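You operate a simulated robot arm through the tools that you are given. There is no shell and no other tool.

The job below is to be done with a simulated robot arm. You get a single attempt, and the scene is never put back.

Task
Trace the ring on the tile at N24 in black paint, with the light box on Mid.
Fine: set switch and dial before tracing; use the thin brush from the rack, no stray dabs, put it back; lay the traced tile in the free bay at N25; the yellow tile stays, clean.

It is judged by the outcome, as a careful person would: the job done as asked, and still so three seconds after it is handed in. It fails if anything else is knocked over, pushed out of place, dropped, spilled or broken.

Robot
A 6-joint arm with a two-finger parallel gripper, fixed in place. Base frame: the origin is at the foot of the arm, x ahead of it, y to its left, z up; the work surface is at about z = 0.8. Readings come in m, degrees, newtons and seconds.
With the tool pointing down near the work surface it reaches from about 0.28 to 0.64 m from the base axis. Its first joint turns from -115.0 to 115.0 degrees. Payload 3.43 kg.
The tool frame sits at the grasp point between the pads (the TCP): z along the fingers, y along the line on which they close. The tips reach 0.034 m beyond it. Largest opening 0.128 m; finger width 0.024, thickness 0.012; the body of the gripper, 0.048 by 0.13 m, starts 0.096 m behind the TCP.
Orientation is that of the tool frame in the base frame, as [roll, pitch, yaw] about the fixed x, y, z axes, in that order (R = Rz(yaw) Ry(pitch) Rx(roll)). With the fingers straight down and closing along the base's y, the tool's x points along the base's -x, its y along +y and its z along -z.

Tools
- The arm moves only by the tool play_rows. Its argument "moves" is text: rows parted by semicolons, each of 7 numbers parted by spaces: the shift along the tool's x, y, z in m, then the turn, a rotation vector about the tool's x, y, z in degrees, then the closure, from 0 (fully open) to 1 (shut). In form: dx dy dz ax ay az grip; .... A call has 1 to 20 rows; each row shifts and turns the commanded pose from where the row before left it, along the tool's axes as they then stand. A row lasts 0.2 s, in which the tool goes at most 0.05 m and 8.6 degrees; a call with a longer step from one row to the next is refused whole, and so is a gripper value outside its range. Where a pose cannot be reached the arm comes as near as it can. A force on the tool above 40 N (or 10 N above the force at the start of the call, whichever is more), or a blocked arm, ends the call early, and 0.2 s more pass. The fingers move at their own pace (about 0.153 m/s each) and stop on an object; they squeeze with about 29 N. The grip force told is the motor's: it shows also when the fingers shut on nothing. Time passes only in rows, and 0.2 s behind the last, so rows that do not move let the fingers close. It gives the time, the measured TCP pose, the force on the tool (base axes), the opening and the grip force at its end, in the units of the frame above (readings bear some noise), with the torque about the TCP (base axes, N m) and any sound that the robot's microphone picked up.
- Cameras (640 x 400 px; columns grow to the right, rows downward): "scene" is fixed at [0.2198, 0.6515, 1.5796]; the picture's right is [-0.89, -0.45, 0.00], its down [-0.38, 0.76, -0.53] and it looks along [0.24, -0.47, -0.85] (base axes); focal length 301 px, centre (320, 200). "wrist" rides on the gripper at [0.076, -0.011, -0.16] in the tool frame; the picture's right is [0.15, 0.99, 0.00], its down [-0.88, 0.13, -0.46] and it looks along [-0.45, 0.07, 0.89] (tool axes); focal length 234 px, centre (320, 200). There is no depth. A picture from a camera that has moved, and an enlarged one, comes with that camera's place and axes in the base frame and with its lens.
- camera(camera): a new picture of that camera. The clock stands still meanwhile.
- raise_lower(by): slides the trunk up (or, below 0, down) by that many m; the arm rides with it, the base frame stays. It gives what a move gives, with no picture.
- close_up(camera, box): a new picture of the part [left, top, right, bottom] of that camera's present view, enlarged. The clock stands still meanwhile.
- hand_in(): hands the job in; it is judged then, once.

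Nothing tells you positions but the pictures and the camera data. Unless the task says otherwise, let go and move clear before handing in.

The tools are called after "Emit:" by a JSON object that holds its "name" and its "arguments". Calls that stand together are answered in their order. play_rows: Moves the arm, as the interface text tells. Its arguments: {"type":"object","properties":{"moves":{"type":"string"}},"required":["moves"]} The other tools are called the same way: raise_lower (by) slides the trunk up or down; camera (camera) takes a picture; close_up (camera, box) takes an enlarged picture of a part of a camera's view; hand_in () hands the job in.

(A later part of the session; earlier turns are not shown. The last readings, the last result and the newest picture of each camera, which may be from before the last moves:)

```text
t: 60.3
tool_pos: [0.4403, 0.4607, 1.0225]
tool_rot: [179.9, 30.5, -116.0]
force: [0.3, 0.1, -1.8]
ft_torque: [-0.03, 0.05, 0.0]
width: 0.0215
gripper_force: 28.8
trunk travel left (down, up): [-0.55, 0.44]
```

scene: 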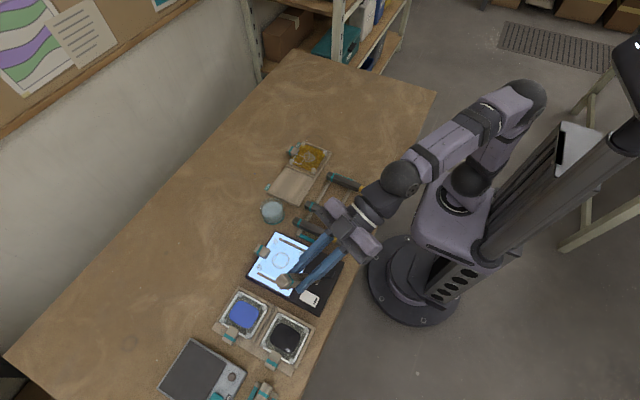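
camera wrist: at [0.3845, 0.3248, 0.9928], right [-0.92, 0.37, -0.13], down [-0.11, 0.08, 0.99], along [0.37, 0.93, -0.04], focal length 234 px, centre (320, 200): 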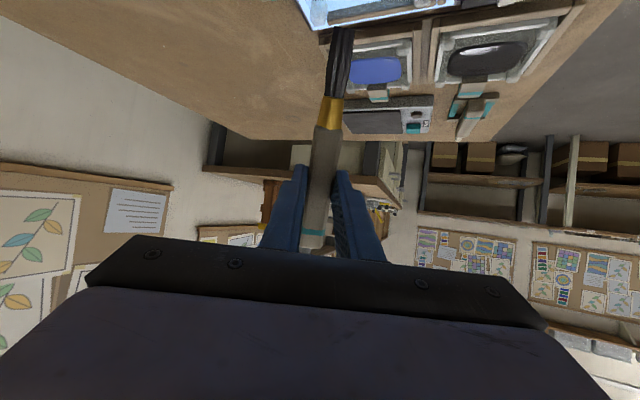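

Emit:
{"name": "play_rows", "arguments": {"moves": "0.0341 -0.0085 -0.0216 0 0 0 1; 0.0341 -0.0085 -0.0216 0 0 0 1; 0.0341 -0.0085 -0.0216 0 0 0 1; 0.0341 -0.0085 -0.0216 0 0 0 1; 0 0 0 0 7.63 0 1; 0 0 0 0 7.63 0 1; 0 0 0 0 7.63 0 1; 0 0 0 0 7.63 0 1; 0 0 0 0 0 0 1"}}

Emit:
{"name": "play_rows", "arguments": {"moves": "0 0 0 0 0 8 1; 0 0 0 0 0 8 1; 0 0 0 0 0 8 1; 0 0 0 0 0 8 1; 0 0 0 0 0 8 1; 0 0 0 0 0 8 1; 0 0 0 0 0 8 1; 0 0 0 0 0 8 1; 0 0 0 0 0 0 1"}}

Emit:
{"name": "camera", "arguments": {"camera": "scene"}}

Emit:
{"name": "camera", "arguments": {"camera": "wrist"}}

```text
t: 62.3
tool_pos: [0.3913, 0.292, 1.0182]
tool_rot: [-179.9, 0.0, -115.9]
force: [-0.4, -0.8, -1.0]
ft_torque: [0.0, 0.01, -0.02]
width: 0.0211
gripper_force: 29.3
out of reach, approached as far as the arm can: row 8
trunk travel left (down, up): [-0.55, 0.44]
```

```text
t: 64.3
tool_pos: [0.3914, 0.2928, 1.0165]
tool_rot: [-179.9, 0.1, 180.0]
force: [0.4, -0.3, -1.4]
ft_torque: [-0.03, 0.03, 0.0]
width: 0.0214
gripper_force: 29.5
trunk travel left (down, up): [-0.55, 0.44]
```

```text
taken
```

scene: 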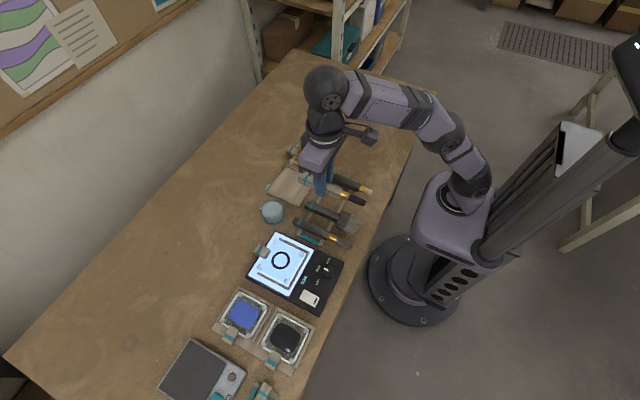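

```text
taken
camera wrist: at [0.3152, 0.2817, 1.1769], right [-0.15, 0.99, 0.0], down [0.88, 0.13, 0.46], along [0.45, 0.07, -0.89], focal length 234 px, centre (320, 200)
```

wrist: 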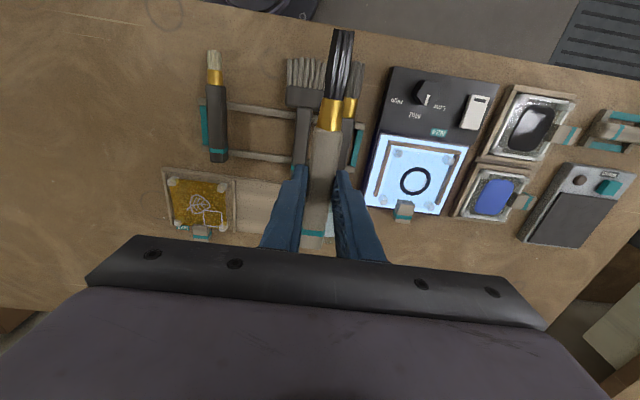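

The tool is vertical again. I'll move over the empty rack position and line the brush up.

Emit:
{"name": "play_rows", "arguments": {"moves": "-0.0038 -0.0437 0.008 0 0 0 1; -0.0038 -0.0436 0.008 0 0 0 1; 0 0 0.04 0 0 0 1; 0 0 0 0 0 0 1"}}

Emit:
{"name": "close_up", "arguments": {"camera": "wrist", "box": [220, 0, 420, 150]}}

Emit:
{"name": "close_up", "arguments": {"camera": "scene", "box": [290, 160, 390, 260]}}

```text
t: 65.3
tool_pos: [0.3984, 0.204, 0.963]
tool_rot: [-179.9, 0.2, -179.8]
force: [-0.1, 0.6, -0.8]
ft_torque: [-0.03, -0.02, -0.03]
width: 0.0212
gripper_force: 28.8
trunk travel left (down, up): [-0.55, 0.44]
```

```text
2.67 times, centred on (320, 75) of wrist
camera zoom: at [0.322, 0.1936, 1.1227], right [-0.15, 0.99, 0.0], down [0.88, 0.13, 0.46], along [0.45, 0.07, -0.89], focal length 624 px, centre (320, 533)
```

zoom: 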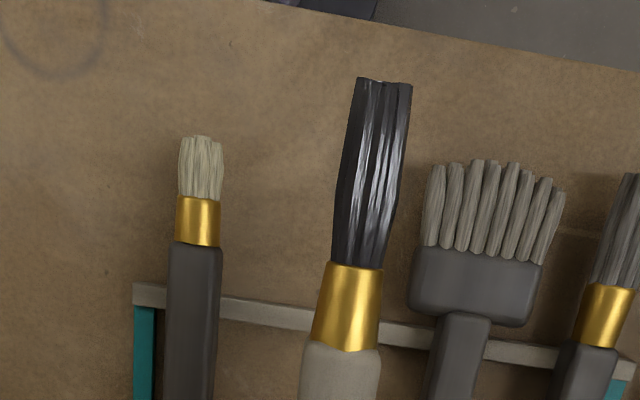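

```text
4.00 times, centred on (340, 210) of scene
camera zoom: at [0.2198, 0.6515, 1.5796], right [-0.89, -0.45, 0.0], down [-0.38, 0.76, -0.53], along [0.24, -0.47, -0.85], focal length 1202 px, centre (240, 160)
```

zoom: 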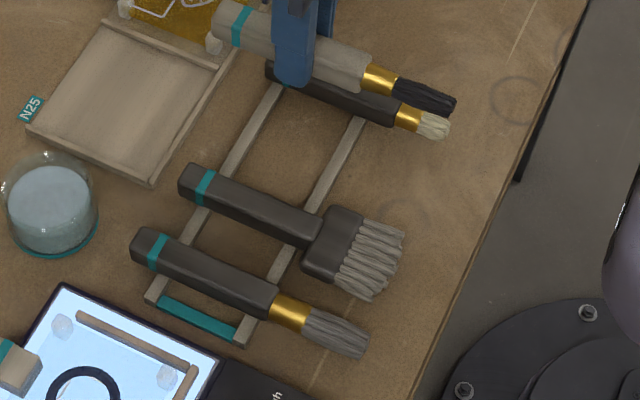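

Emit:
{"name": "close_up", "arguments": {"camera": "scene", "box": [315, 155, 365, 195]}}

Emit:
{"name": "camera", "arguments": {"camera": "wrist"}}

```text
10.00 times, centred on (340, 175) of scene
camera zoom: at [0.2198, 0.6515, 1.5796], right [-0.89, -0.45, 0.0], down [-0.38, 0.76, -0.53], along [0.24, -0.47, -0.85], focal length 3006 px, centre (120, 450)
```

zoom: 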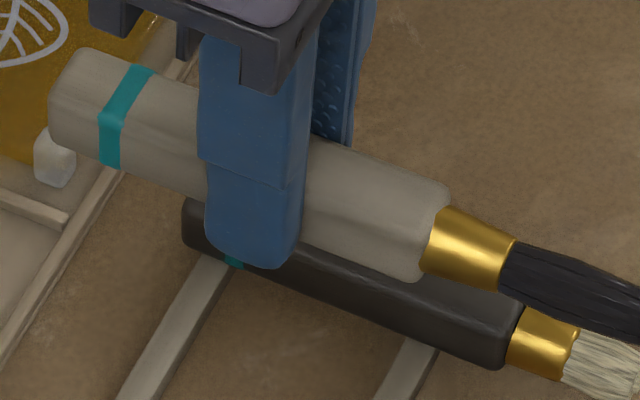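

```text
taken
camera wrist: at [0.322, 0.1936, 1.1227], right [-0.15, 0.99, 0.0], down [0.88, 0.13, 0.46], along [0.45, 0.07, -0.89], focal length 234 px, centre (320, 200)
```

wrist: 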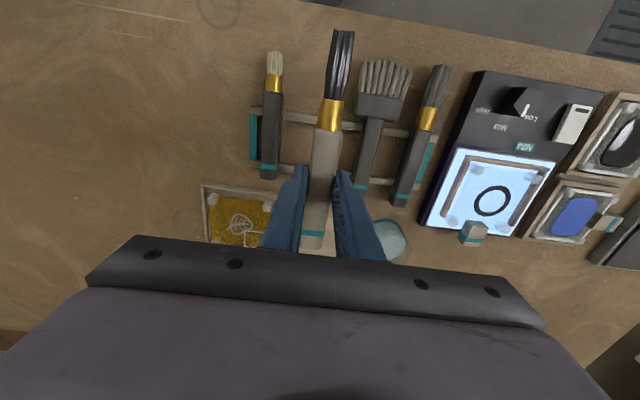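

Emit:
{"name": "play_rows", "arguments": {"moves": "0.0005 0.0012 0.04 0 0 0 1; 0 0 0.04 0 0 0 1; 0 0 0.02 0 0 0 1; 0 0 0.01 0 0 0 1; 0 0 0 0 0 0 1"}}

Emit:
{"name": "close_up", "arguments": {"camera": "scene", "box": [310, 165, 380, 225]}}

Emit:
{"name": "close_up", "arguments": {"camera": "wrist", "box": [220, 0, 420, 150]}}

```text
t: 66.5
tool_pos: [0.3994, 0.2068, 0.851]
tool_rot: [180.0, 0.0, -179.9]
force: [1.7, 0.7, -1.4]
ft_torque: [-0.01, -0.01, -0.01]
width: 0.0213
gripper_force: 29.2
trunk travel left (down, up): [-0.55, 0.44]
```

```text
6.67 times, centred on (345, 195) of scene
camera zoom: at [0.2198, 0.6515, 1.5796], right [-0.89, -0.45, 0.0], down [-0.38, 0.76, -0.53], along [0.24, -0.47, -0.85], focal length 2004 px, centre (153, 233)
```

zoom: 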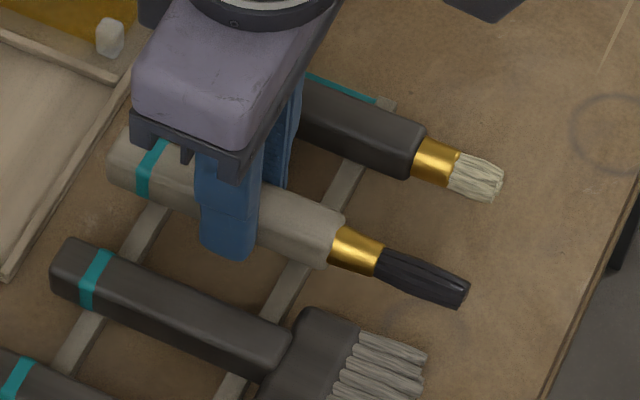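

```text
2.67 times, centred on (320, 75) of wrist
camera zoom: at [0.3232, 0.1961, 1.0115], right [-0.15, 0.99, 0.0], down [0.88, 0.13, 0.46], along [0.45, 0.07, -0.89], focal length 624 px, centre (320, 533)
```

zoom: 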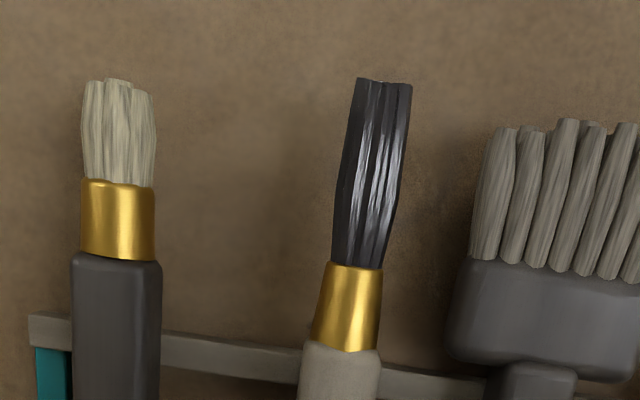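

Emit:
{"name": "play_rows", "arguments": {"moves": "0 -0.0012 0.004 0 0 0 1; 0 0 0.002 0 0 0 1; 0 0 0.0015 0 0 0 1; 0 0 0 0 0 0 1"}}

```text
t: 67.5
tool_pos: [0.3984, 0.2049, 0.8433]
tool_rot: [-180.0, 0.0, -179.9]
force: [-0.3, -0.4, -1.1]
ft_torque: [0.01, 0.01, -0.01]
width: 0.0211
gripper_force: 28.8
trunk travel left (down, up): [-0.55, 0.44]
```

Emit:
{"name": "play_rows", "arguments": {"moves": "0 0 0.001 0 0 0 1; 0 0 0.001 0 0 0 1; 0 0 0 0 0 0 1"}}

```text
t: 68.3
tool_pos: [0.399, 0.2056, 0.8437]
tool_rot: [179.9, 0.2, -179.9]
force: [-0.9, 0.0, 7.9]
ft_torque: [-0.01, -0.41, 0.05]
width: 0.0213
gripper_force: 29.0
trunk travel left (down, up): [-0.55, 0.44]
```

The brush touches the rear rail first because it's pitched slightly tip-up. I'll pitch it about 2.5° tip-down so it sits on both rails before releasing.

Emit:
{"name": "play_rows", "arguments": {"moves": "0 0 -0.001 0 -1.2 0 1; 0 0 0 0 -1.2 0 1; 0 0 0 0 0 0 1"}}

```text
t: 69.1
tool_pos: [0.3977, 0.2041, 0.8434]
tool_rot: [180.0, 2.4, -179.9]
force: [-4.5, 4.5, 14.7]
ft_torque: [0.13, 0.68, -0.15]
width: 0.0212
gripper_force: 29.2
trunk travel left (down, up): [-0.55, 0.44]
```

Emit:
{"name": "play_rows", "arguments": {"moves": "0 0 -0.0006 0 1.2 0 1; 0 0 0 0 0 0 1"}}

Emit:
{"name": "close_up", "arguments": {"camera": "scene", "box": [310, 165, 380, 225]}}

```text
t: 69.7
tool_pos: [0.3981, 0.2042, 0.8427]
tool_rot: [-179.9, 1.2, -179.9]
force: [-1.8, 2.9, 6.9]
ft_torque: [0.12, 0.28, -0.1]
width: 0.0212
gripper_force: 29.4
trunk travel left (down, up): [-0.55, 0.44]
```

```text
6.67 times, centred on (345, 195) of scene
camera zoom: at [0.2198, 0.6515, 1.5796], right [-0.89, -0.45, 0.0], down [-0.38, 0.76, -0.53], along [0.24, -0.47, -0.85], focal length 2004 px, centre (153, 233)
```

zoom: 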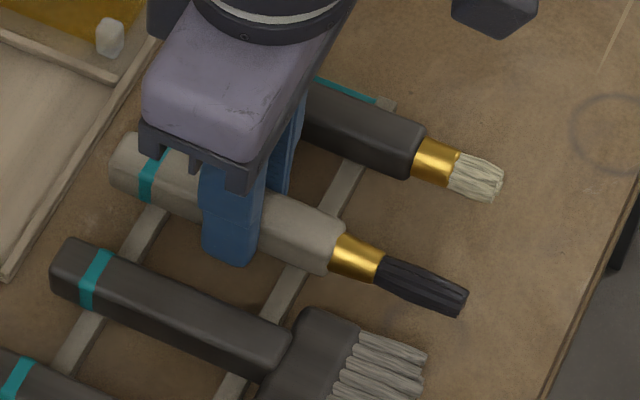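

It's resting on the rails. I'll release it, opening only as far as the neighbours allow, then rise.

Emit:
{"name": "play_rows", "arguments": {"moves": "0 0 0 0 0 0 0.8; 0 0 0 0 0 0 0.74; 0 0 0 0 0 0 0.66; 0 0 0 0 0 0 0.64; 0 0 -0.01 0 0 0 0.64; 0 0 -0.03 0 0 0 0.64; 0 0 -0.04 0 0 0 0.64; 0 0 -0.04 0 0 0 0.64; 0 0 0 0 0 0 0.64"}}

Emit:
{"name": "close_up", "arguments": {"camera": "wrist", "box": [220, 60, 420, 210]}}

Emit:
{"name": "close_up", "arguments": {"camera": "scene", "box": [290, 160, 390, 260]}}

```text
t: 71.7
tool_pos: [0.3973, 0.2042, 0.9632]
tool_rot: [180.0, 1.2, -179.8]
force: [0.4, 0.0, 0.6]
ft_torque: [0.0, -0.01, 0.03]
width: 0.046
gripper_force: 0.0
trunk travel left (down, up): [-0.55, 0.44]
```

```text
2.67 times, centred on (320, 135) of wrist
camera zoom: at [0.3182, 0.1941, 1.1215], right [-0.15, 0.99, 0.0], down [0.87, 0.13, 0.47], along [0.47, 0.07, -0.88], focal length 624 px, centre (320, 373)
```

zoom: 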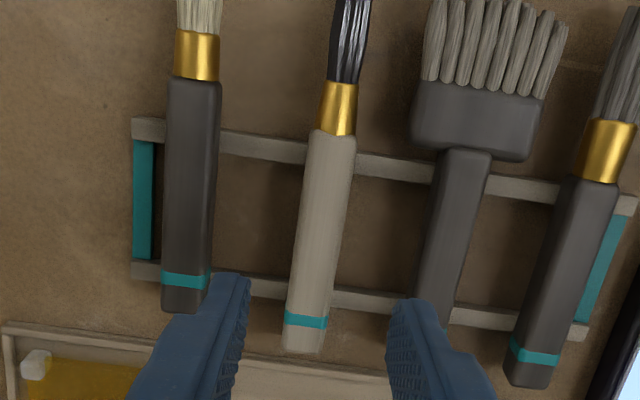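

```text
4.00 times, centred on (340, 210) of scene
camera zoom: at [0.2198, 0.6515, 1.5796], right [-0.89, -0.45, 0.0], down [-0.38, 0.76, -0.53], along [0.24, -0.47, -0.85], focal length 1202 px, centre (240, 160)
```

zoom: 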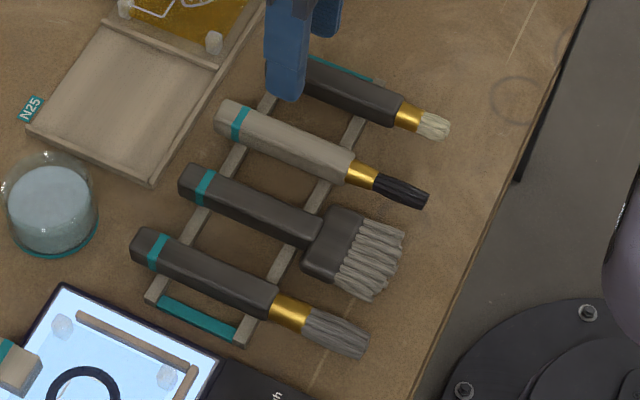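

The brush is back in the rack beside its neighbours. Now I'll look closely at the traced tile's tab and then the N25 bay.

Emit:
{"name": "play_rows", "arguments": {"moves": "0.0054 0.0432 -0.0014 0 1.2 0 0.4; 0.0054 0.0432 -0.0014 0 0 0 0.2; 0.0054 0.0432 -0.0014 0 0 0 0; 0.0054 0.0432 -0.0014 0 0 0 0; 0.0054 0.0432 -0.0014 0 0 0 0; 0 0 0 0 0 0 0"}}

Emit:
{"name": "camera", "arguments": {"camera": "wrist"}}

Emit:
{"name": "close_up", "arguments": {"camera": "wrist", "box": [250, 120, 400, 240]}}

Emit:
{"name": "close_up", "arguments": {"camera": "scene", "box": [240, 225, 320, 300]}}

Emit:
{"name": "close_up", "arguments": {"camera": "scene", "box": [255, 135, 335, 210]}}

```text
t: 73.1
tool_pos: [0.3558, 0.4044, 0.9562]
tool_rot: [179.9, 0.1, -179.9]
force: [0.1, 0.1, 0.0]
ft_torque: [0.02, 0.02, -0.01]
width: 0.1279
gripper_force: 0.1
out of reach, approached as far as the arm can: row 5
trunk travel left (down, up): [-0.55, 0.44]
```

```text
taken
camera wrist: at [0.2794, 0.3938, 1.1154], right [-0.15, 0.99, 0.0], down [0.88, 0.13, 0.46], along [0.45, 0.07, -0.89], focal length 234 px, centre (320, 200)
```

wrist: 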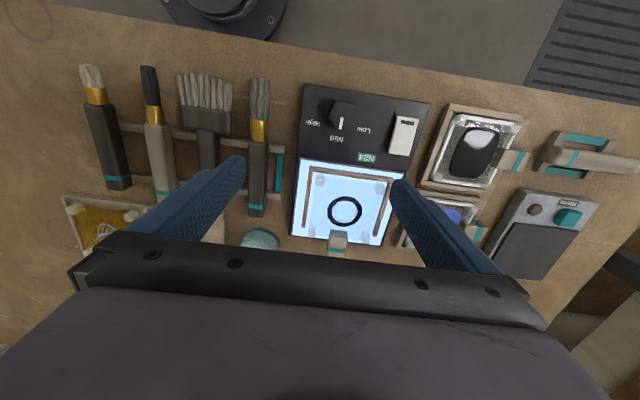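

```text
3.33 times, centred on (325, 180) of wrist
camera zoom: at [0.2794, 0.3938, 1.1154], right [-0.15, 0.99, 0.0], down [0.88, 0.13, 0.46], along [0.45, 0.07, -0.89], focal length 781 px, centre (303, 267)
```

zoom: 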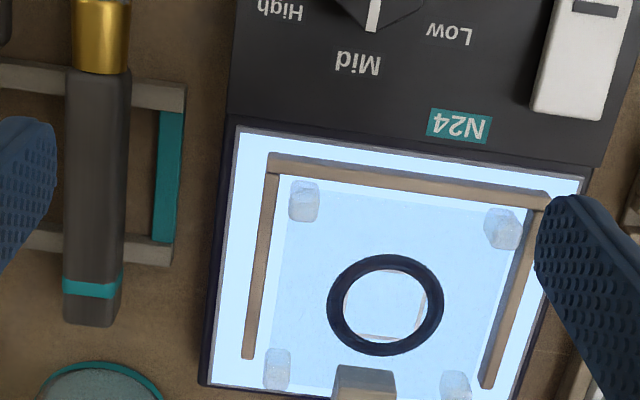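

```text
5.33 times, centred on (280, 262) of scene
camera zoom: at [0.2198, 0.6515, 1.5796], right [-0.89, -0.45, 0.0], down [-0.38, 0.76, -0.53], along [0.24, -0.47, -0.85], focal length 1603 px, centre (533, -133)
```

zoom: 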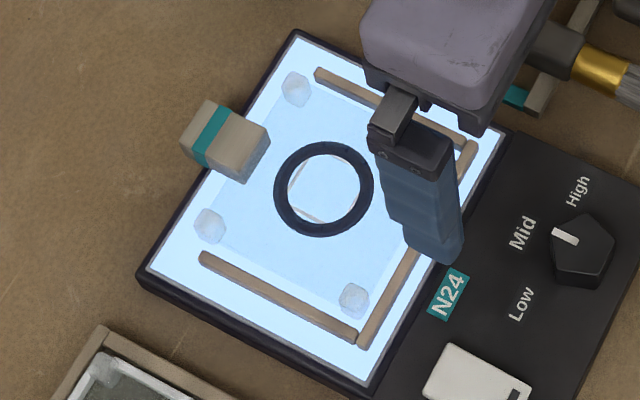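

```text
5.33 times, centred on (295, 172) of scene
camera zoom: at [0.2198, 0.6515, 1.5796], right [-0.89, -0.45, 0.0], down [-0.38, 0.76, -0.53], along [0.24, -0.47, -0.85], focal length 1603 px, centre (453, 347)
```

zoom: 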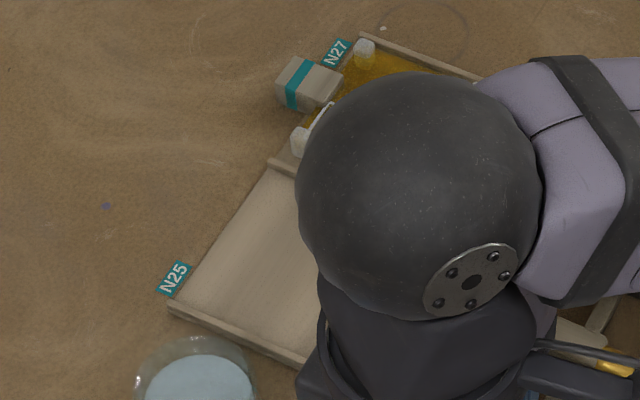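

Emit:
{"name": "close_up", "arguments": {"camera": "scene", "box": [255, 235, 285, 260]}}

Emit:
{"name": "close_up", "arguments": {"camera": "wrist", "box": [310, 195, 380, 245]}}

```text
16.00 times, centred on (270, 248) of scene
camera zoom: at [0.2198, 0.6515, 1.5796], right [-0.89, -0.45, 0.0], down [-0.38, 0.76, -0.53], along [0.24, -0.47, -0.85], focal length 4809 px, centre (1120, -560)
```

zoom: 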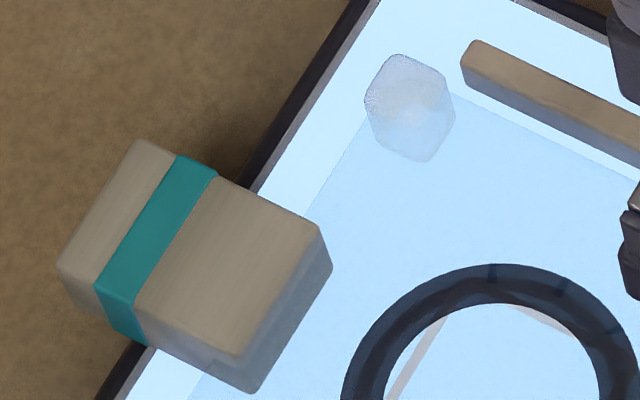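

```text
8.00 times, centred on (345, 220) of wrist
camera zoom: at [0.2794, 0.3938, 1.1154], right [-0.15, 0.99, 0.0], down [0.88, 0.13, 0.46], along [0.45, 0.07, -0.89], focal length 1873 px, centre (120, 40)
```

zoom: 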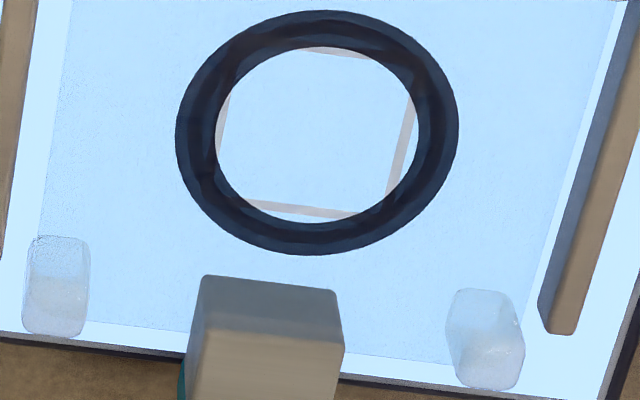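

The tab is about 24 mm wide in y and 35 mm long in x, centred near (0.488, 0.450), with its top near z 0.853. I'll raise the trunk partway for a gentler tilt, then inspect the N25 bay from above.

Emit:
{"name": "raise_lower", "arguments": {"by": 0.2}}

Emit:
{"name": "play_rows", "arguments": {"moves": "-0.0157 -0.0317 0.026 0 0 0 0; -0.0157 -0.0317 0.026 0 0 0 0; -0.0157 -0.0317 0.026 0 0 0 0; -0.0157 -0.0317 0.026 0 0 0 0; -0.0157 -0.0317 0.026 0 0 0 0; -0.0157 -0.0317 0.026 0 0 0 0; 0 0 0 0 0 0 0"}}

Emit:
{"name": "camera", "arguments": {"camera": "wrist"}}

Emit:
{"name": "close_up", "arguments": {"camera": "wrist", "box": [230, 110, 410, 245]}}

Emit:
{"name": "camera", "arguments": {"camera": "scene"}}

```text
t: 75.3
tool_pos: [0.3559, 0.4036, 1.1551]
tool_rot: [-179.9, 0.0, -179.9]
force: [0.1, -0.3, 0.4]
ft_torque: [0.0, -0.02, -0.01]
width: 0.1281
gripper_force: 0.1
trunk travel left (down, up): [-0.75, 0.24]
```

```text
t: 76.9
tool_pos: [0.4515, 0.2135, 0.9989]
tool_rot: [179.9, 0.1, -179.8]
force: [0.2, -0.6, -0.1]
ft_torque: [0.01, -0.03, 0.0]
width: 0.128
gripper_force: 0.0
trunk travel left (down, up): [-0.75, 0.24]
```

```text
taken
camera wrist: at [0.3745, 0.2032, 1.1595], right [-0.15, 0.99, 0.0], down [0.88, 0.13, 0.46], along [0.45, 0.07, -0.89], focal length 234 px, centre (320, 200)
```

wrist: 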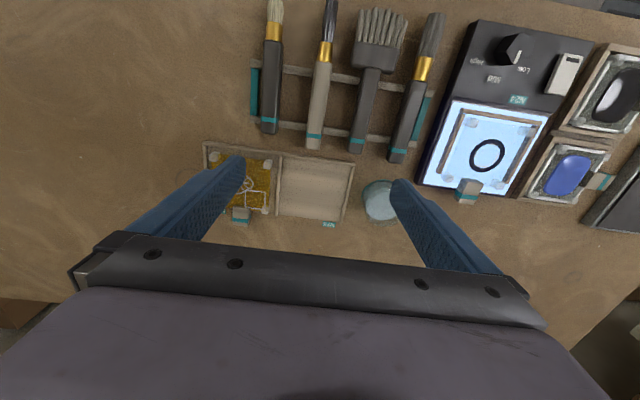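

```text
2.96 times, centred on (320, 178) of wrist
camera zoom: at [0.3745, 0.2032, 1.1595], right [-0.15, 0.99, 0.0], down [0.88, 0.13, 0.46], along [0.45, 0.07, -0.89], focal length 694 px, centre (320, 267)
```

zoom: 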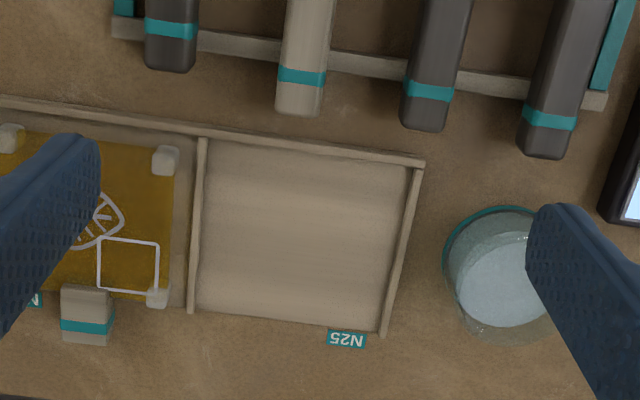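

```text
taken
```

scene: 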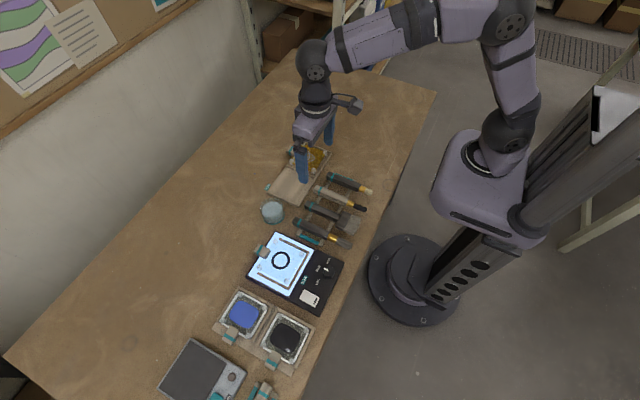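

The N25 bay is centred near (0.538–0.54, 0.216) and the yellow tile's pose in N27 tells me how a tile sits in its bay. Now I'll tilt 25° outward and hover over the traced tile's tab with a narrow opening.

Emit:
{"name": "play_rows", "arguments": {"moves": "0 0 0 0 -6.25 0 0.4; 0 0 0 0 -6.25 0 0.6; 0 0 0 0 -6.25 0 0.6875; 0 0 0 0 -6.25 0 0.6875; -0.0017 0.0393 0.0035 0 0 0 0.6875; -0.0017 0.0393 0.0035 0 0 0 0.6875; -0.0017 0.0393 0.0035 0 0 0 0.6875; -0.0017 0.0393 0.0035 0 0 0 0.6875; -0.0017 0.0393 0.0035 0 0 0 0.6875; -0.0017 0.0393 0.0035 0 0 0 0.6875; 0 0 0 0 0 0 0.6875"}}

Emit:
{"name": "close_up", "arguments": {"camera": "scene", "box": [240, 215, 320, 290]}}

Emit:
{"name": "camera", "arguments": {"camera": "wrist"}}

```text
t: 79.3
tool_pos: [0.4667, 0.4503, 0.9858]
tool_rot: [-180.0, 25.1, -179.8]
force: [1.0, 0.4, 0.9]
ft_torque: [0.01, 0.02, 0.01]
width: 0.0399
gripper_force: 0.1
trunk travel left (down, up): [-0.75, 0.24]
```

```text
5.33 times, centred on (280, 252) of scene
camera zoom: at [0.2198, 0.6515, 1.5796], right [-0.89, -0.45, 0.0], down [-0.38, 0.76, -0.53], along [0.24, -0.47, -0.85], focal length 1603 px, centre (533, -80)
```

zoom: 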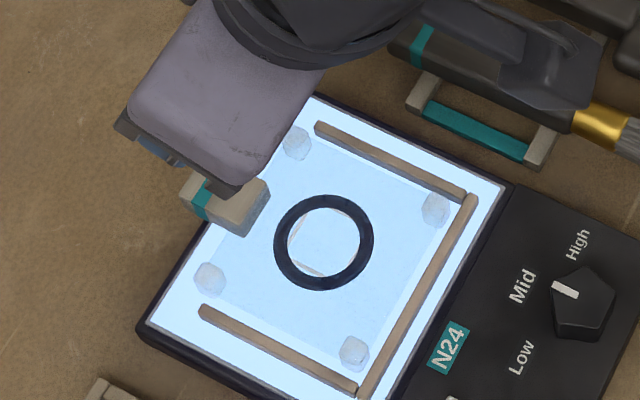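

```text
taken
camera wrist: at [0.3312, 0.4395, 1.0986], right [-0.14, 0.99, -0.06], down [0.6, 0.13, 0.79], along [0.78, 0.07, -0.62], focal length 234 px, centre (320, 200)
```

wrist: 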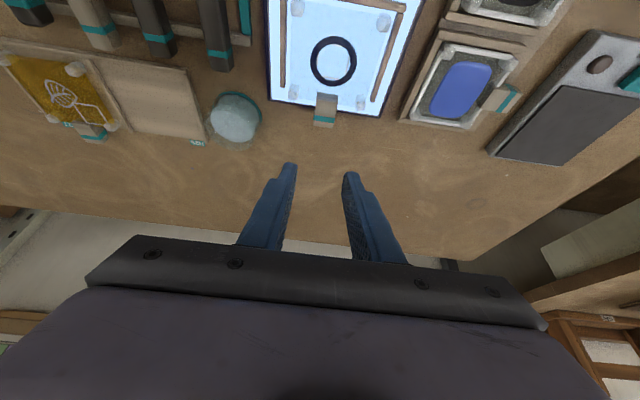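

Emit:
{"name": "close_up", "arguments": {"camera": "wrist", "box": [270, 60, 390, 140]}}

Emit:
{"name": "close_up", "arguments": {"camera": "wrist", "box": [260, 80, 400, 200]}}

```text
5.00 times, centred on (330, 100) of wrist
camera zoom: at [0.3312, 0.4395, 1.0986], right [-0.14, 0.99, -0.06], down [0.6, 0.13, 0.79], along [0.78, 0.07, -0.62], focal length 1171 px, centre (270, 700)
```

zoom: 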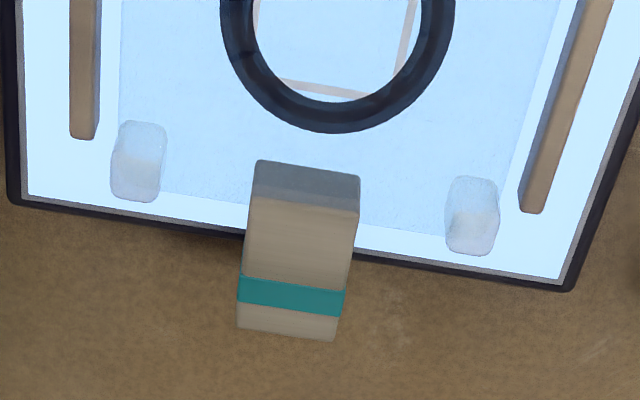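

```text
3.33 times, centred on (330, 140) of wrist
camera zoom: at [0.3312, 0.4395, 1.0986], right [-0.14, 0.99, -0.06], down [0.6, 0.13, 0.79], along [0.78, 0.07, -0.62], focal length 781 px, centre (287, 400)
```

zoom: 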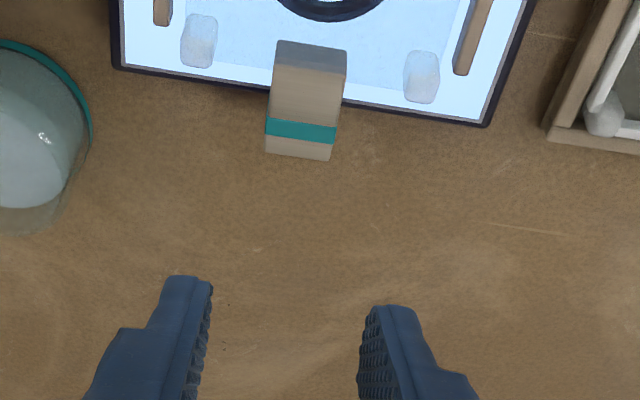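

Emit:
{"name": "play_rows", "arguments": {"moves": "0.0122 0.0002 0.0417 0 0 0 0.6875; 0.0122 0 0.0417 0 0 0 0.6875; 0 0 0 0 0 0 0.6875"}}

Emit:
{"name": "close_up", "arguments": {"camera": "wrist", "box": [260, 60, 400, 200]}}

Emit:
{"name": "close_up", "arguments": {"camera": "scene", "box": [240, 215, 320, 290]}}

```text
t: 80.1
tool_pos: [0.4804, 0.4501, 0.8988]
tool_rot: [-180.0, 25.2, -179.9]
force: [0.3, 0.4, -0.7]
ft_torque: [0.0, 0.03, 0.02]
width: 0.0401
gripper_force: 0.1
trunk travel left (down, up): [-0.75, 0.24]
```

```text
2.86 times, centred on (330, 130) of wrist
camera zoom: at [0.3451, 0.4397, 1.0116], right [-0.14, 0.99, -0.06], down [0.6, 0.13, 0.79], along [0.79, 0.07, -0.62], focal length 669 px, centre (291, 400)
```

zoom: 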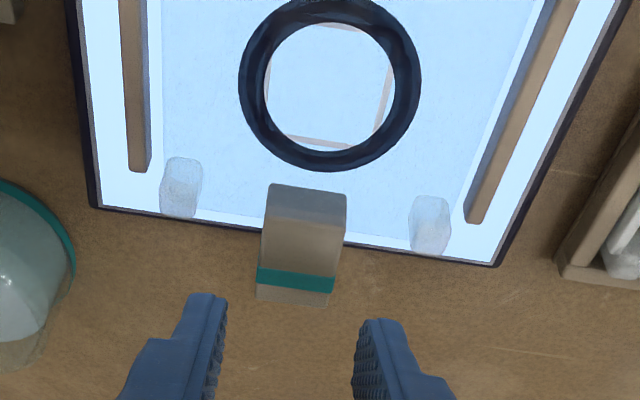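

```text
5.33 times, centred on (280, 252) of scene
camera zoom: at [0.2198, 0.6515, 1.5796], right [-0.89, -0.45, 0.0], down [-0.38, 0.76, -0.53], along [0.24, -0.47, -0.85], focal length 1603 px, centre (533, -80)
```

zoom: 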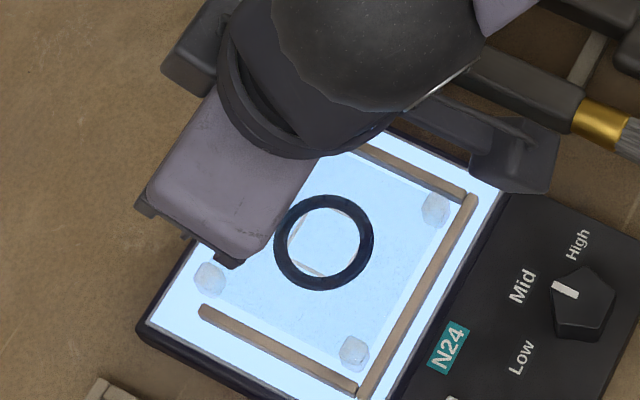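

Emit:
{"name": "play_rows", "arguments": {"moves": "0.0068 0 0.0145 0 0 0 0.6875; 0.0043 0 0.009 0 0 0 0.6875; 0 0 0 0 0 0 0.6875"}}

Emit:
{"name": "close_up", "arguments": {"camera": "wrist", "box": [260, 90, 400, 230]}}

```text
t: 80.9
tool_pos: [0.4821, 0.4502, 0.872]
tool_rot: [179.9, 25.0, -179.9]
force: [-0.7, 1.0, -0.1]
ft_torque: [-0.03, 0.0, 0.0]
width: 0.04
gripper_force: 0.0
trunk travel left (down, up): [-0.75, 0.24]
```

```text
2.86 times, centred on (330, 160) of wrist
camera zoom: at [0.3449, 0.4394, 0.9851], right [-0.14, 0.99, -0.06], down [0.6, 0.13, 0.79], along [0.78, 0.07, -0.62], focal length 669 px, centre (291, 314)
```

zoom: 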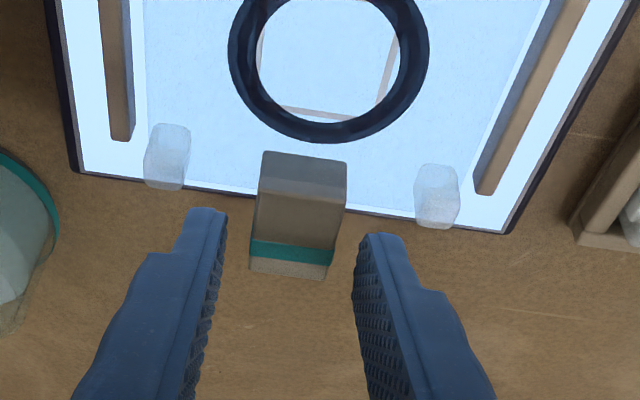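

Emit:
{"name": "play_rows", "arguments": {"moves": "0.0013 0 0.0027 0 0 0 0.6875; 0 0 0 0 0 0 0.6875; 0 0 0 0 0 0 0.76; 0 0 0 0 0 0 0.82; 0 0 0 0 0 0 1; 0 0 0 0 0 0 1; 0 0 0 0 0 0 1"}}

Emit:
{"name": "close_up", "arguments": {"camera": "wrist", "box": [260, 90, 400, 230]}}

Emit:
{"name": "close_up", "arguments": {"camera": "scene", "box": [240, 215, 320, 290]}}

```text
t: 82.5
tool_pos: [0.4813, 0.4504, 0.8701]
tool_rot: [180.0, 25.0, -179.7]
force: [0.2, -1.0, 0.0]
ft_torque: [0.03, -0.05, 0.01]
width: 0.0253
gripper_force: 29.2
trunk travel left (down, up): [-0.75, 0.24]
```

```text
2.86 times, centred on (330, 160) of wrist
camera zoom: at [0.3448, 0.4392, 0.9823], right [-0.14, 0.99, -0.06], down [0.6, 0.13, 0.79], along [0.78, 0.07, -0.62], focal length 669 px, centre (291, 314)
```

zoom: 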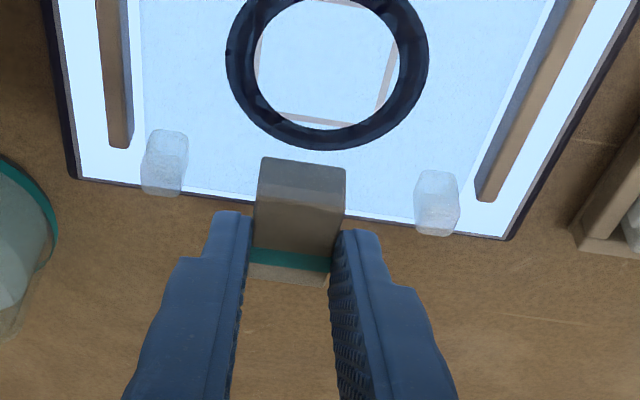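

```text
5.33 times, centred on (280, 252) of scene
camera zoom: at [0.2198, 0.6515, 1.5796], right [-0.89, -0.45, 0.0], down [-0.38, 0.76, -0.53], along [0.24, -0.47, -0.85], focal length 1603 px, centre (533, -80)
```

zoom: 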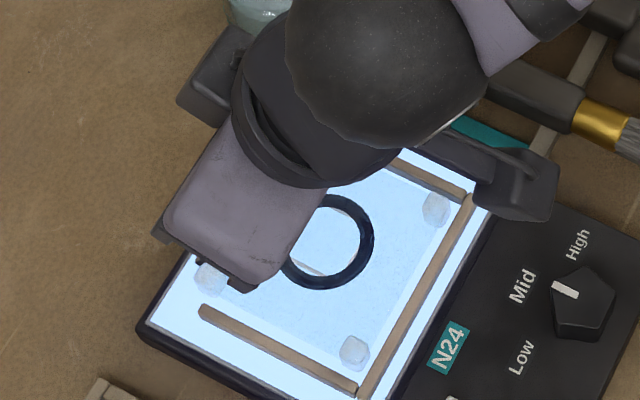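

The tab is gripped (width 0.025). I'll lift 1.5 cm straight up and check that the tile stays level.

Emit:
{"name": "play_rows", "arguments": {"moves": "-0.0013 0 -0.0027 0 0 0 1; -0.0021 0 -0.0045 0 0 0 1; -0.003 0 -0.0064 0 0 0 1; 0 0 0 0 0 0 1"}}

Emit:
{"name": "close_up", "arguments": {"camera": "wrist", "box": [240, 40, 420, 230]}}

Emit:
{"name": "close_up", "arguments": {"camera": "scene", "box": [240, 215, 320, 290]}}

```text
t: 83.5
tool_pos: [0.4814, 0.4511, 0.8842]
tool_rot: [179.9, 25.0, -179.9]
force: [-0.5, -0.5, -1.2]
ft_torque: [0.02, -0.02, -0.01]
width: 0.0249
gripper_force: 29.2
trunk travel left (down, up): [-0.75, 0.24]
```

```text
2.11 times, centred on (330, 135) of wrist
camera zoom: at [0.3448, 0.4396, 0.998], right [-0.14, 0.99, -0.06], down [0.6, 0.13, 0.79], along [0.78, 0.07, -0.62], focal length 493 px, centre (299, 337)
```

zoom: 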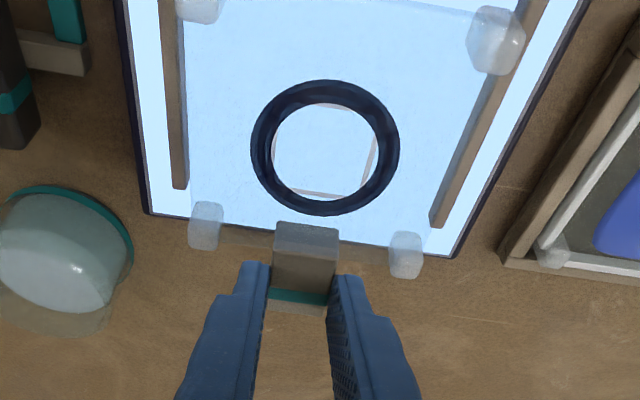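

```text
5.33 times, centred on (280, 252) of scene
camera zoom: at [0.2198, 0.6515, 1.5796], right [-0.89, -0.45, 0.0], down [-0.38, 0.76, -0.53], along [0.24, -0.47, -0.85], focal length 1603 px, centre (533, -80)
```

zoom: 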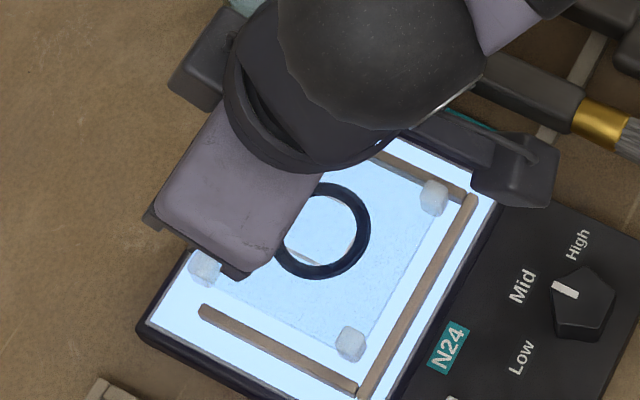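

The tile lifted cleanly and level. I'll raise it well above the jar and carry it over to N25.

Emit:
{"name": "play_rows", "arguments": {"moves": "-0.0127 0 -0.0272 0 0 0 1; -0.0148 0 -0.0317 0 0 0 1; -0.0127 0 -0.0272 0 0 0 1; 0 0 0 0 0 0 1; -0.0123 -0.0293 0.0057 0 0 0 1; -0.0123 -0.0293 0.0057 0 0 0 1; -0.0123 -0.0293 0.0057 0 0 0 1; -0.0123 -0.0293 0.0057 0 0 0 1; -0.0123 -0.0293 0.0057 0 0 0 1; -0.0123 -0.0293 0.0057 0 0 0 1; -0.0123 -0.0293 0.0057 0 0 0 1; -0.0123 -0.0293 0.0057 0 0 0 1; 0 0 0 0 0 0 1"}}

Emit:
{"name": "camera", "arguments": {"camera": "wrist"}}

Emit:
{"name": "camera", "arguments": {"camera": "scene"}}

Emit:
{"name": "close_up", "arguments": {"camera": "scene", "box": [255, 125, 345, 215]}}

Emit:
{"name": "close_up", "arguments": {"camera": "wrist", "box": [220, 0, 420, 200]}}

```text
t: 86.3
tool_pos: [0.5913, 0.2169, 0.9809]
tool_rot: [180.0, 25.0, -179.8]
force: [0.4, -0.2, -1.6]
ft_torque: [0.02, -0.03, -0.02]
width: 0.0248
gripper_force: 28.9
trunk travel left (down, up): [-0.75, 0.24]
```

```text
taken
camera wrist: at [0.4537, 0.2054, 1.0935], right [-0.14, 0.99, -0.06], down [0.6, 0.13, 0.79], along [0.79, 0.07, -0.62], focal length 234 px, centre (320, 200)
```

wrist: 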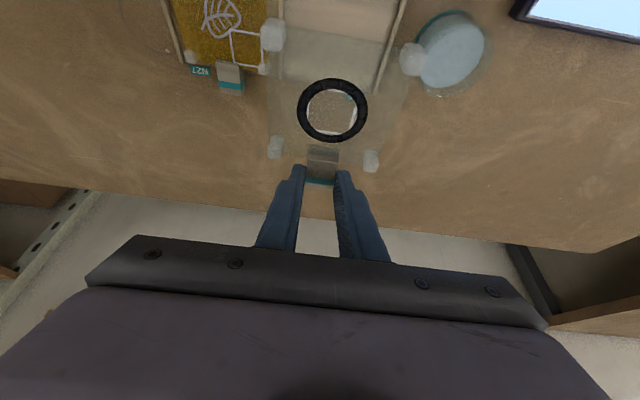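

```text
taken
```

scene: 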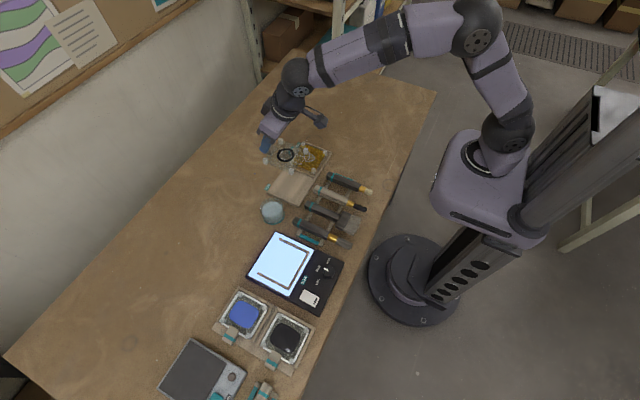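

```text
4.44 times, centred on (300, 170) of scene
camera zoom: at [0.2198, 0.6515, 1.5796], right [-0.89, -0.45, 0.0], down [-0.38, 0.76, -0.53], along [0.24, -0.47, -0.85], focal length 1336 px, centre (409, 333)
```

zoom: 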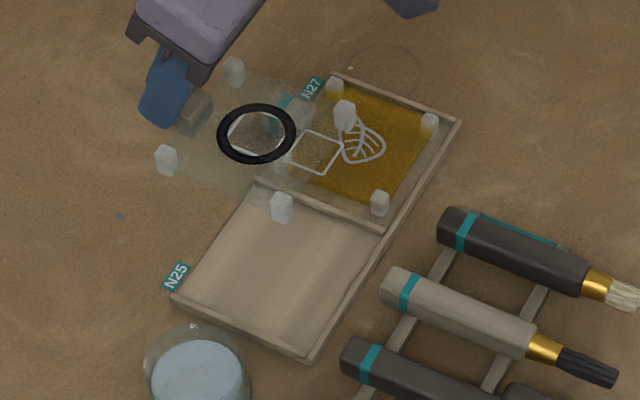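

```text
2.00 times, centred on (320, 100) of wrist
camera zoom: at [0.4537, 0.2054, 1.0935], right [-0.14, 0.99, -0.06], down [0.6, 0.13, 0.79], along [0.79, 0.07, -0.62], focal length 468 px, centre (320, 400)
```

zoom: 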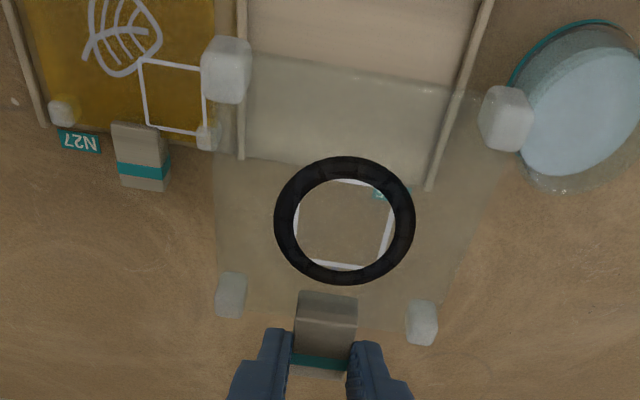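

The tile is level and hovering over N25; both cameras put its centre near (0.542, 0.216), with the bay centre near (0.538–0.540, 0.216). I'll nudge 2 mm toward the base and lower to about 2.5 cm above the bay for a final check.

Emit:
{"name": "play_rows", "arguments": {"moves": "0.0155 0 0.0318 0 0 0 1; 0.0155 0 0.0318 0 0 0 1; 0.0155 0 0.0318 0 0 0 1; 0 0 0 0 0 0 1"}}

Emit:
{"name": "close_up", "arguments": {"camera": "scene", "box": [255, 125, 345, 215]}}

Emit:
{"name": "close_up", "arguments": {"camera": "wrist", "box": [220, 0, 420, 200]}}

```text
t: 87.3
tool_pos: [0.5888, 0.2166, 0.8749]
tool_rot: [-180.0, 25.0, -180.0]
force: [0.0, 0.1, -0.5]
ft_torque: [-0.02, -0.04, 0.01]
width: 0.0252
gripper_force: 28.8
trunk travel left (down, up): [-0.75, 0.24]
```

```text
4.44 times, centred on (300, 170) of scene
camera zoom: at [0.2198, 0.6515, 1.5796], right [-0.89, -0.45, 0.0], down [-0.38, 0.76, -0.53], along [0.24, -0.47, -0.85], focal length 1336 px, centre (409, 333)
```

zoom: 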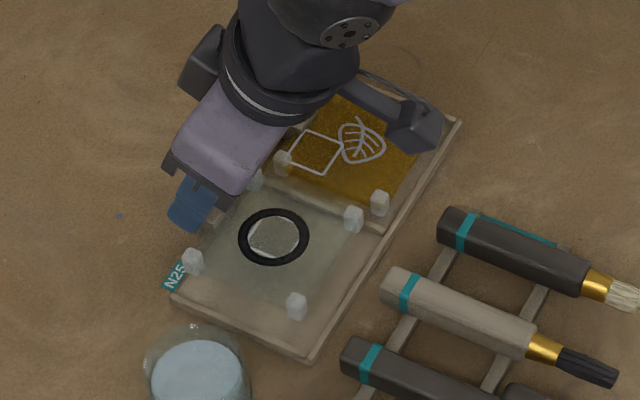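

```text
2.00 times, centred on (320, 100) of wrist
camera zoom: at [0.4516, 0.2059, 0.9876], right [-0.14, 0.99, -0.06], down [0.6, 0.13, 0.79], along [0.79, 0.07, -0.62], focal length 468 px, centre (320, 400)
```

zoom: 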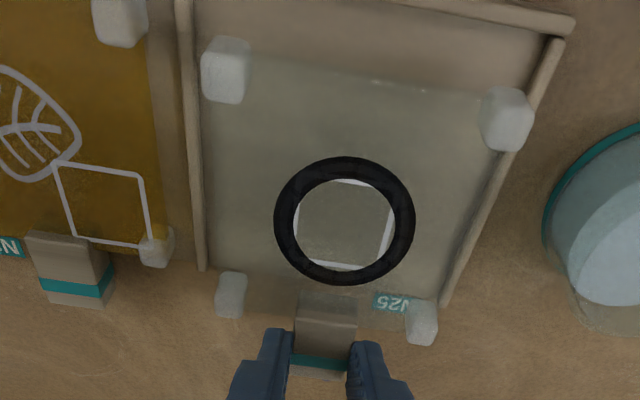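

Emit:
{"name": "play_rows", "arguments": {"moves": "0.0052 -0.0013 0.0075 0 0 0 1; 0.0051 -0.0012 0.0075 0 0 0 1; 0 0 0 0 0 0 1"}}

Emit:
{"name": "close_up", "arguments": {"camera": "scene", "box": [255, 125, 345, 215]}}

Emit:
{"name": "close_up", "arguments": {"camera": "wrist", "box": [220, 0, 420, 200]}}

```text
t: 88.1
tool_pos: [0.5866, 0.2138, 0.8562]
tool_rot: [-179.9, 25.0, -179.9]
force: [-0.3, -0.2, -0.9]
ft_torque: [-0.04, -0.02, -0.01]
width: 0.025
gripper_force: 28.9
trunk travel left (down, up): [-0.75, 0.24]
```

```text
4.44 times, centred on (300, 170) of scene
camera zoom: at [0.2198, 0.6515, 1.5796], right [-0.89, -0.45, 0.0], down [-0.38, 0.76, -0.53], along [0.24, -0.47, -0.85], focal length 1336 px, centre (409, 333)
```

zoom: 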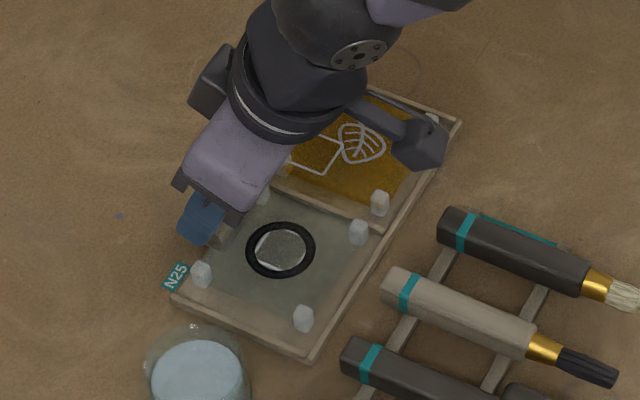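

```text
2.00 times, centred on (320, 100) of wrist
camera zoom: at [0.4497, 0.2029, 0.9698], right [-0.14, 0.99, -0.06], down [0.6, 0.13, 0.79], along [0.78, 0.07, -0.62], focal length 468 px, centre (320, 400)
```

zoom: 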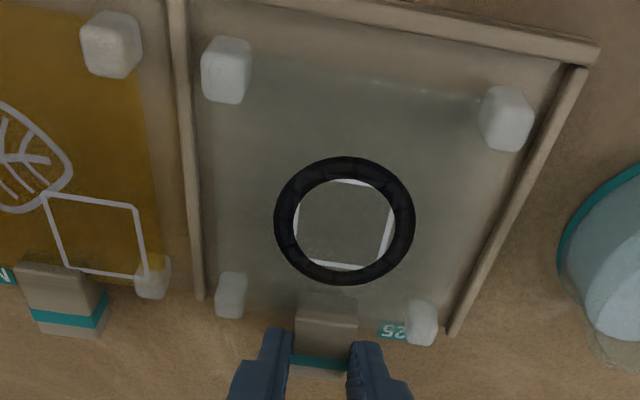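

The tile is well centred between the rails. I'll lower the last few millimetres slowly until it touches.

Emit:
{"name": "play_rows", "arguments": {"moves": "0.00085 0 0.0018 0 0 0 1; 0.00085 0 0.0018 0 0 0 1; 0.00042 0 0.0009 0 0 0 1; 0 0 0 0 0 0 1"}}

```text
t: 89.1
tool_pos: [0.5857, 0.2137, 0.8517]
tool_rot: [180.0, 25.0, -180.0]
force: [-1.4, 0.1, -0.3]
ft_torque: [-0.02, -0.02, -0.01]
width: 0.0248
gripper_force: 28.9
trunk travel left (down, up): [-0.75, 0.24]
```

Emit:
{"name": "play_rows", "arguments": {"moves": "0.00042 0 0.0009 0 0 0 1; 0.00042 0 0.0009 0 0 0 1; 0 0 0 0 0 0 1"}}

```text
t: 89.9
tool_pos: [0.5855, 0.214, 0.8515]
tool_rot: [179.9, 25.3, -179.9]
force: [-0.5, 0.2, 8.9]
ft_torque: [0.02, 0.68, -0.05]
width: 0.0251
gripper_force: 28.9
trunk travel left (down, up): [-0.75, 0.24]
```

Emit:
{"name": "close_up", "arguments": {"camera": "wrist", "box": [220, 0, 420, 200]}}

Emit:
{"name": "close_up", "arguments": {"camera": "scene", "box": [265, 150, 325, 210]}}

```text
2.00 times, centred on (320, 100) of wrist
camera zoom: at [0.4489, 0.203, 0.9638], right [-0.14, 0.99, -0.06], down [0.6, 0.13, 0.79], along [0.79, 0.07, -0.61], focal length 468 px, centre (320, 400)
```

zoom: 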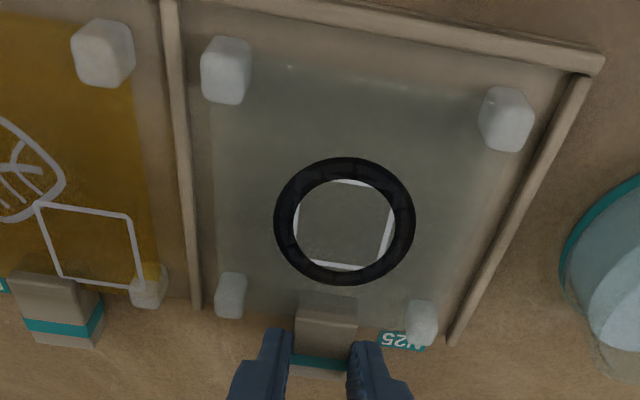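

```text
6.67 times, centred on (295, 180) of scene
camera zoom: at [0.2198, 0.6515, 1.5796], right [-0.89, -0.45, 0.0], down [-0.38, 0.76, -0.53], along [0.24, -0.47, -0.85], focal length 2004 px, centre (487, 333)
```

zoom: 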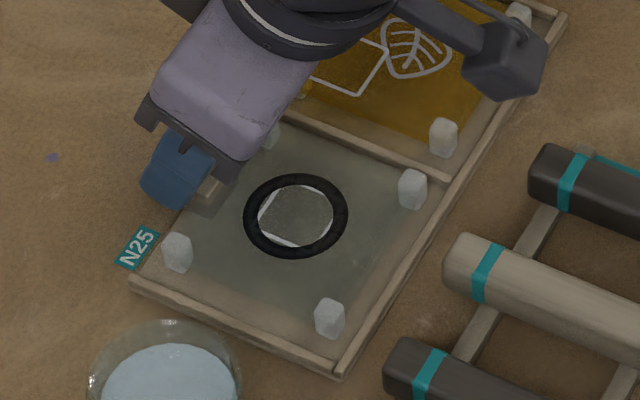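

The tile is inside the bay with its far edge touching first. I'll level it by 1° and settle the tab end before releasing.

Emit:
{"name": "play_rows", "arguments": {"moves": "0 0 0 0 1 0 1; 0 0 0 0 0 0 1"}}

```text
t: 90.5
tool_pos: [0.5861, 0.2148, 0.8512]
tool_rot: [179.9, 24.3, -179.8]
force: [3.0, 0.5, 10.3]
ft_torque: [-0.03, -0.23, -0.03]
width: 0.0249
gripper_force: 28.5
trunk travel left (down, up): [-0.75, 0.24]
```

Emit:
{"name": "play_rows", "arguments": {"moves": "-0.0003 0 -0.0007 0 -0.4 0 1; 0 0 0 0 0 0 1"}}

```text
t: 91.1
tool_pos: [0.5864, 0.2135, 0.8514]
tool_rot: [179.8, 24.5, -179.9]
force: [1.8, -1.3, 10.5]
ft_torque: [-0.01, -0.25, -0.04]
width: 0.0253
gripper_force: 29.3
trunk travel left (down, up): [-0.75, 0.24]
```

Emit:
{"name": "play_rows", "arguments": {"moves": "-0.0004 0 -0.0009 0 0 0 1; -0.0003 0 -0.0006 0 0 0 1; 0 0 0 0 0 0 1"}}

```text
t: 91.9
tool_pos: [0.5851, 0.2137, 0.8509]
tool_rot: [179.9, 24.4, -179.9]
force: [0.6, 0.7, 5.7]
ft_torque: [0.06, -0.17, 0.0]
width: 0.0248
gripper_force: 28.8
trunk travel left (down, up): [-0.75, 0.24]
```

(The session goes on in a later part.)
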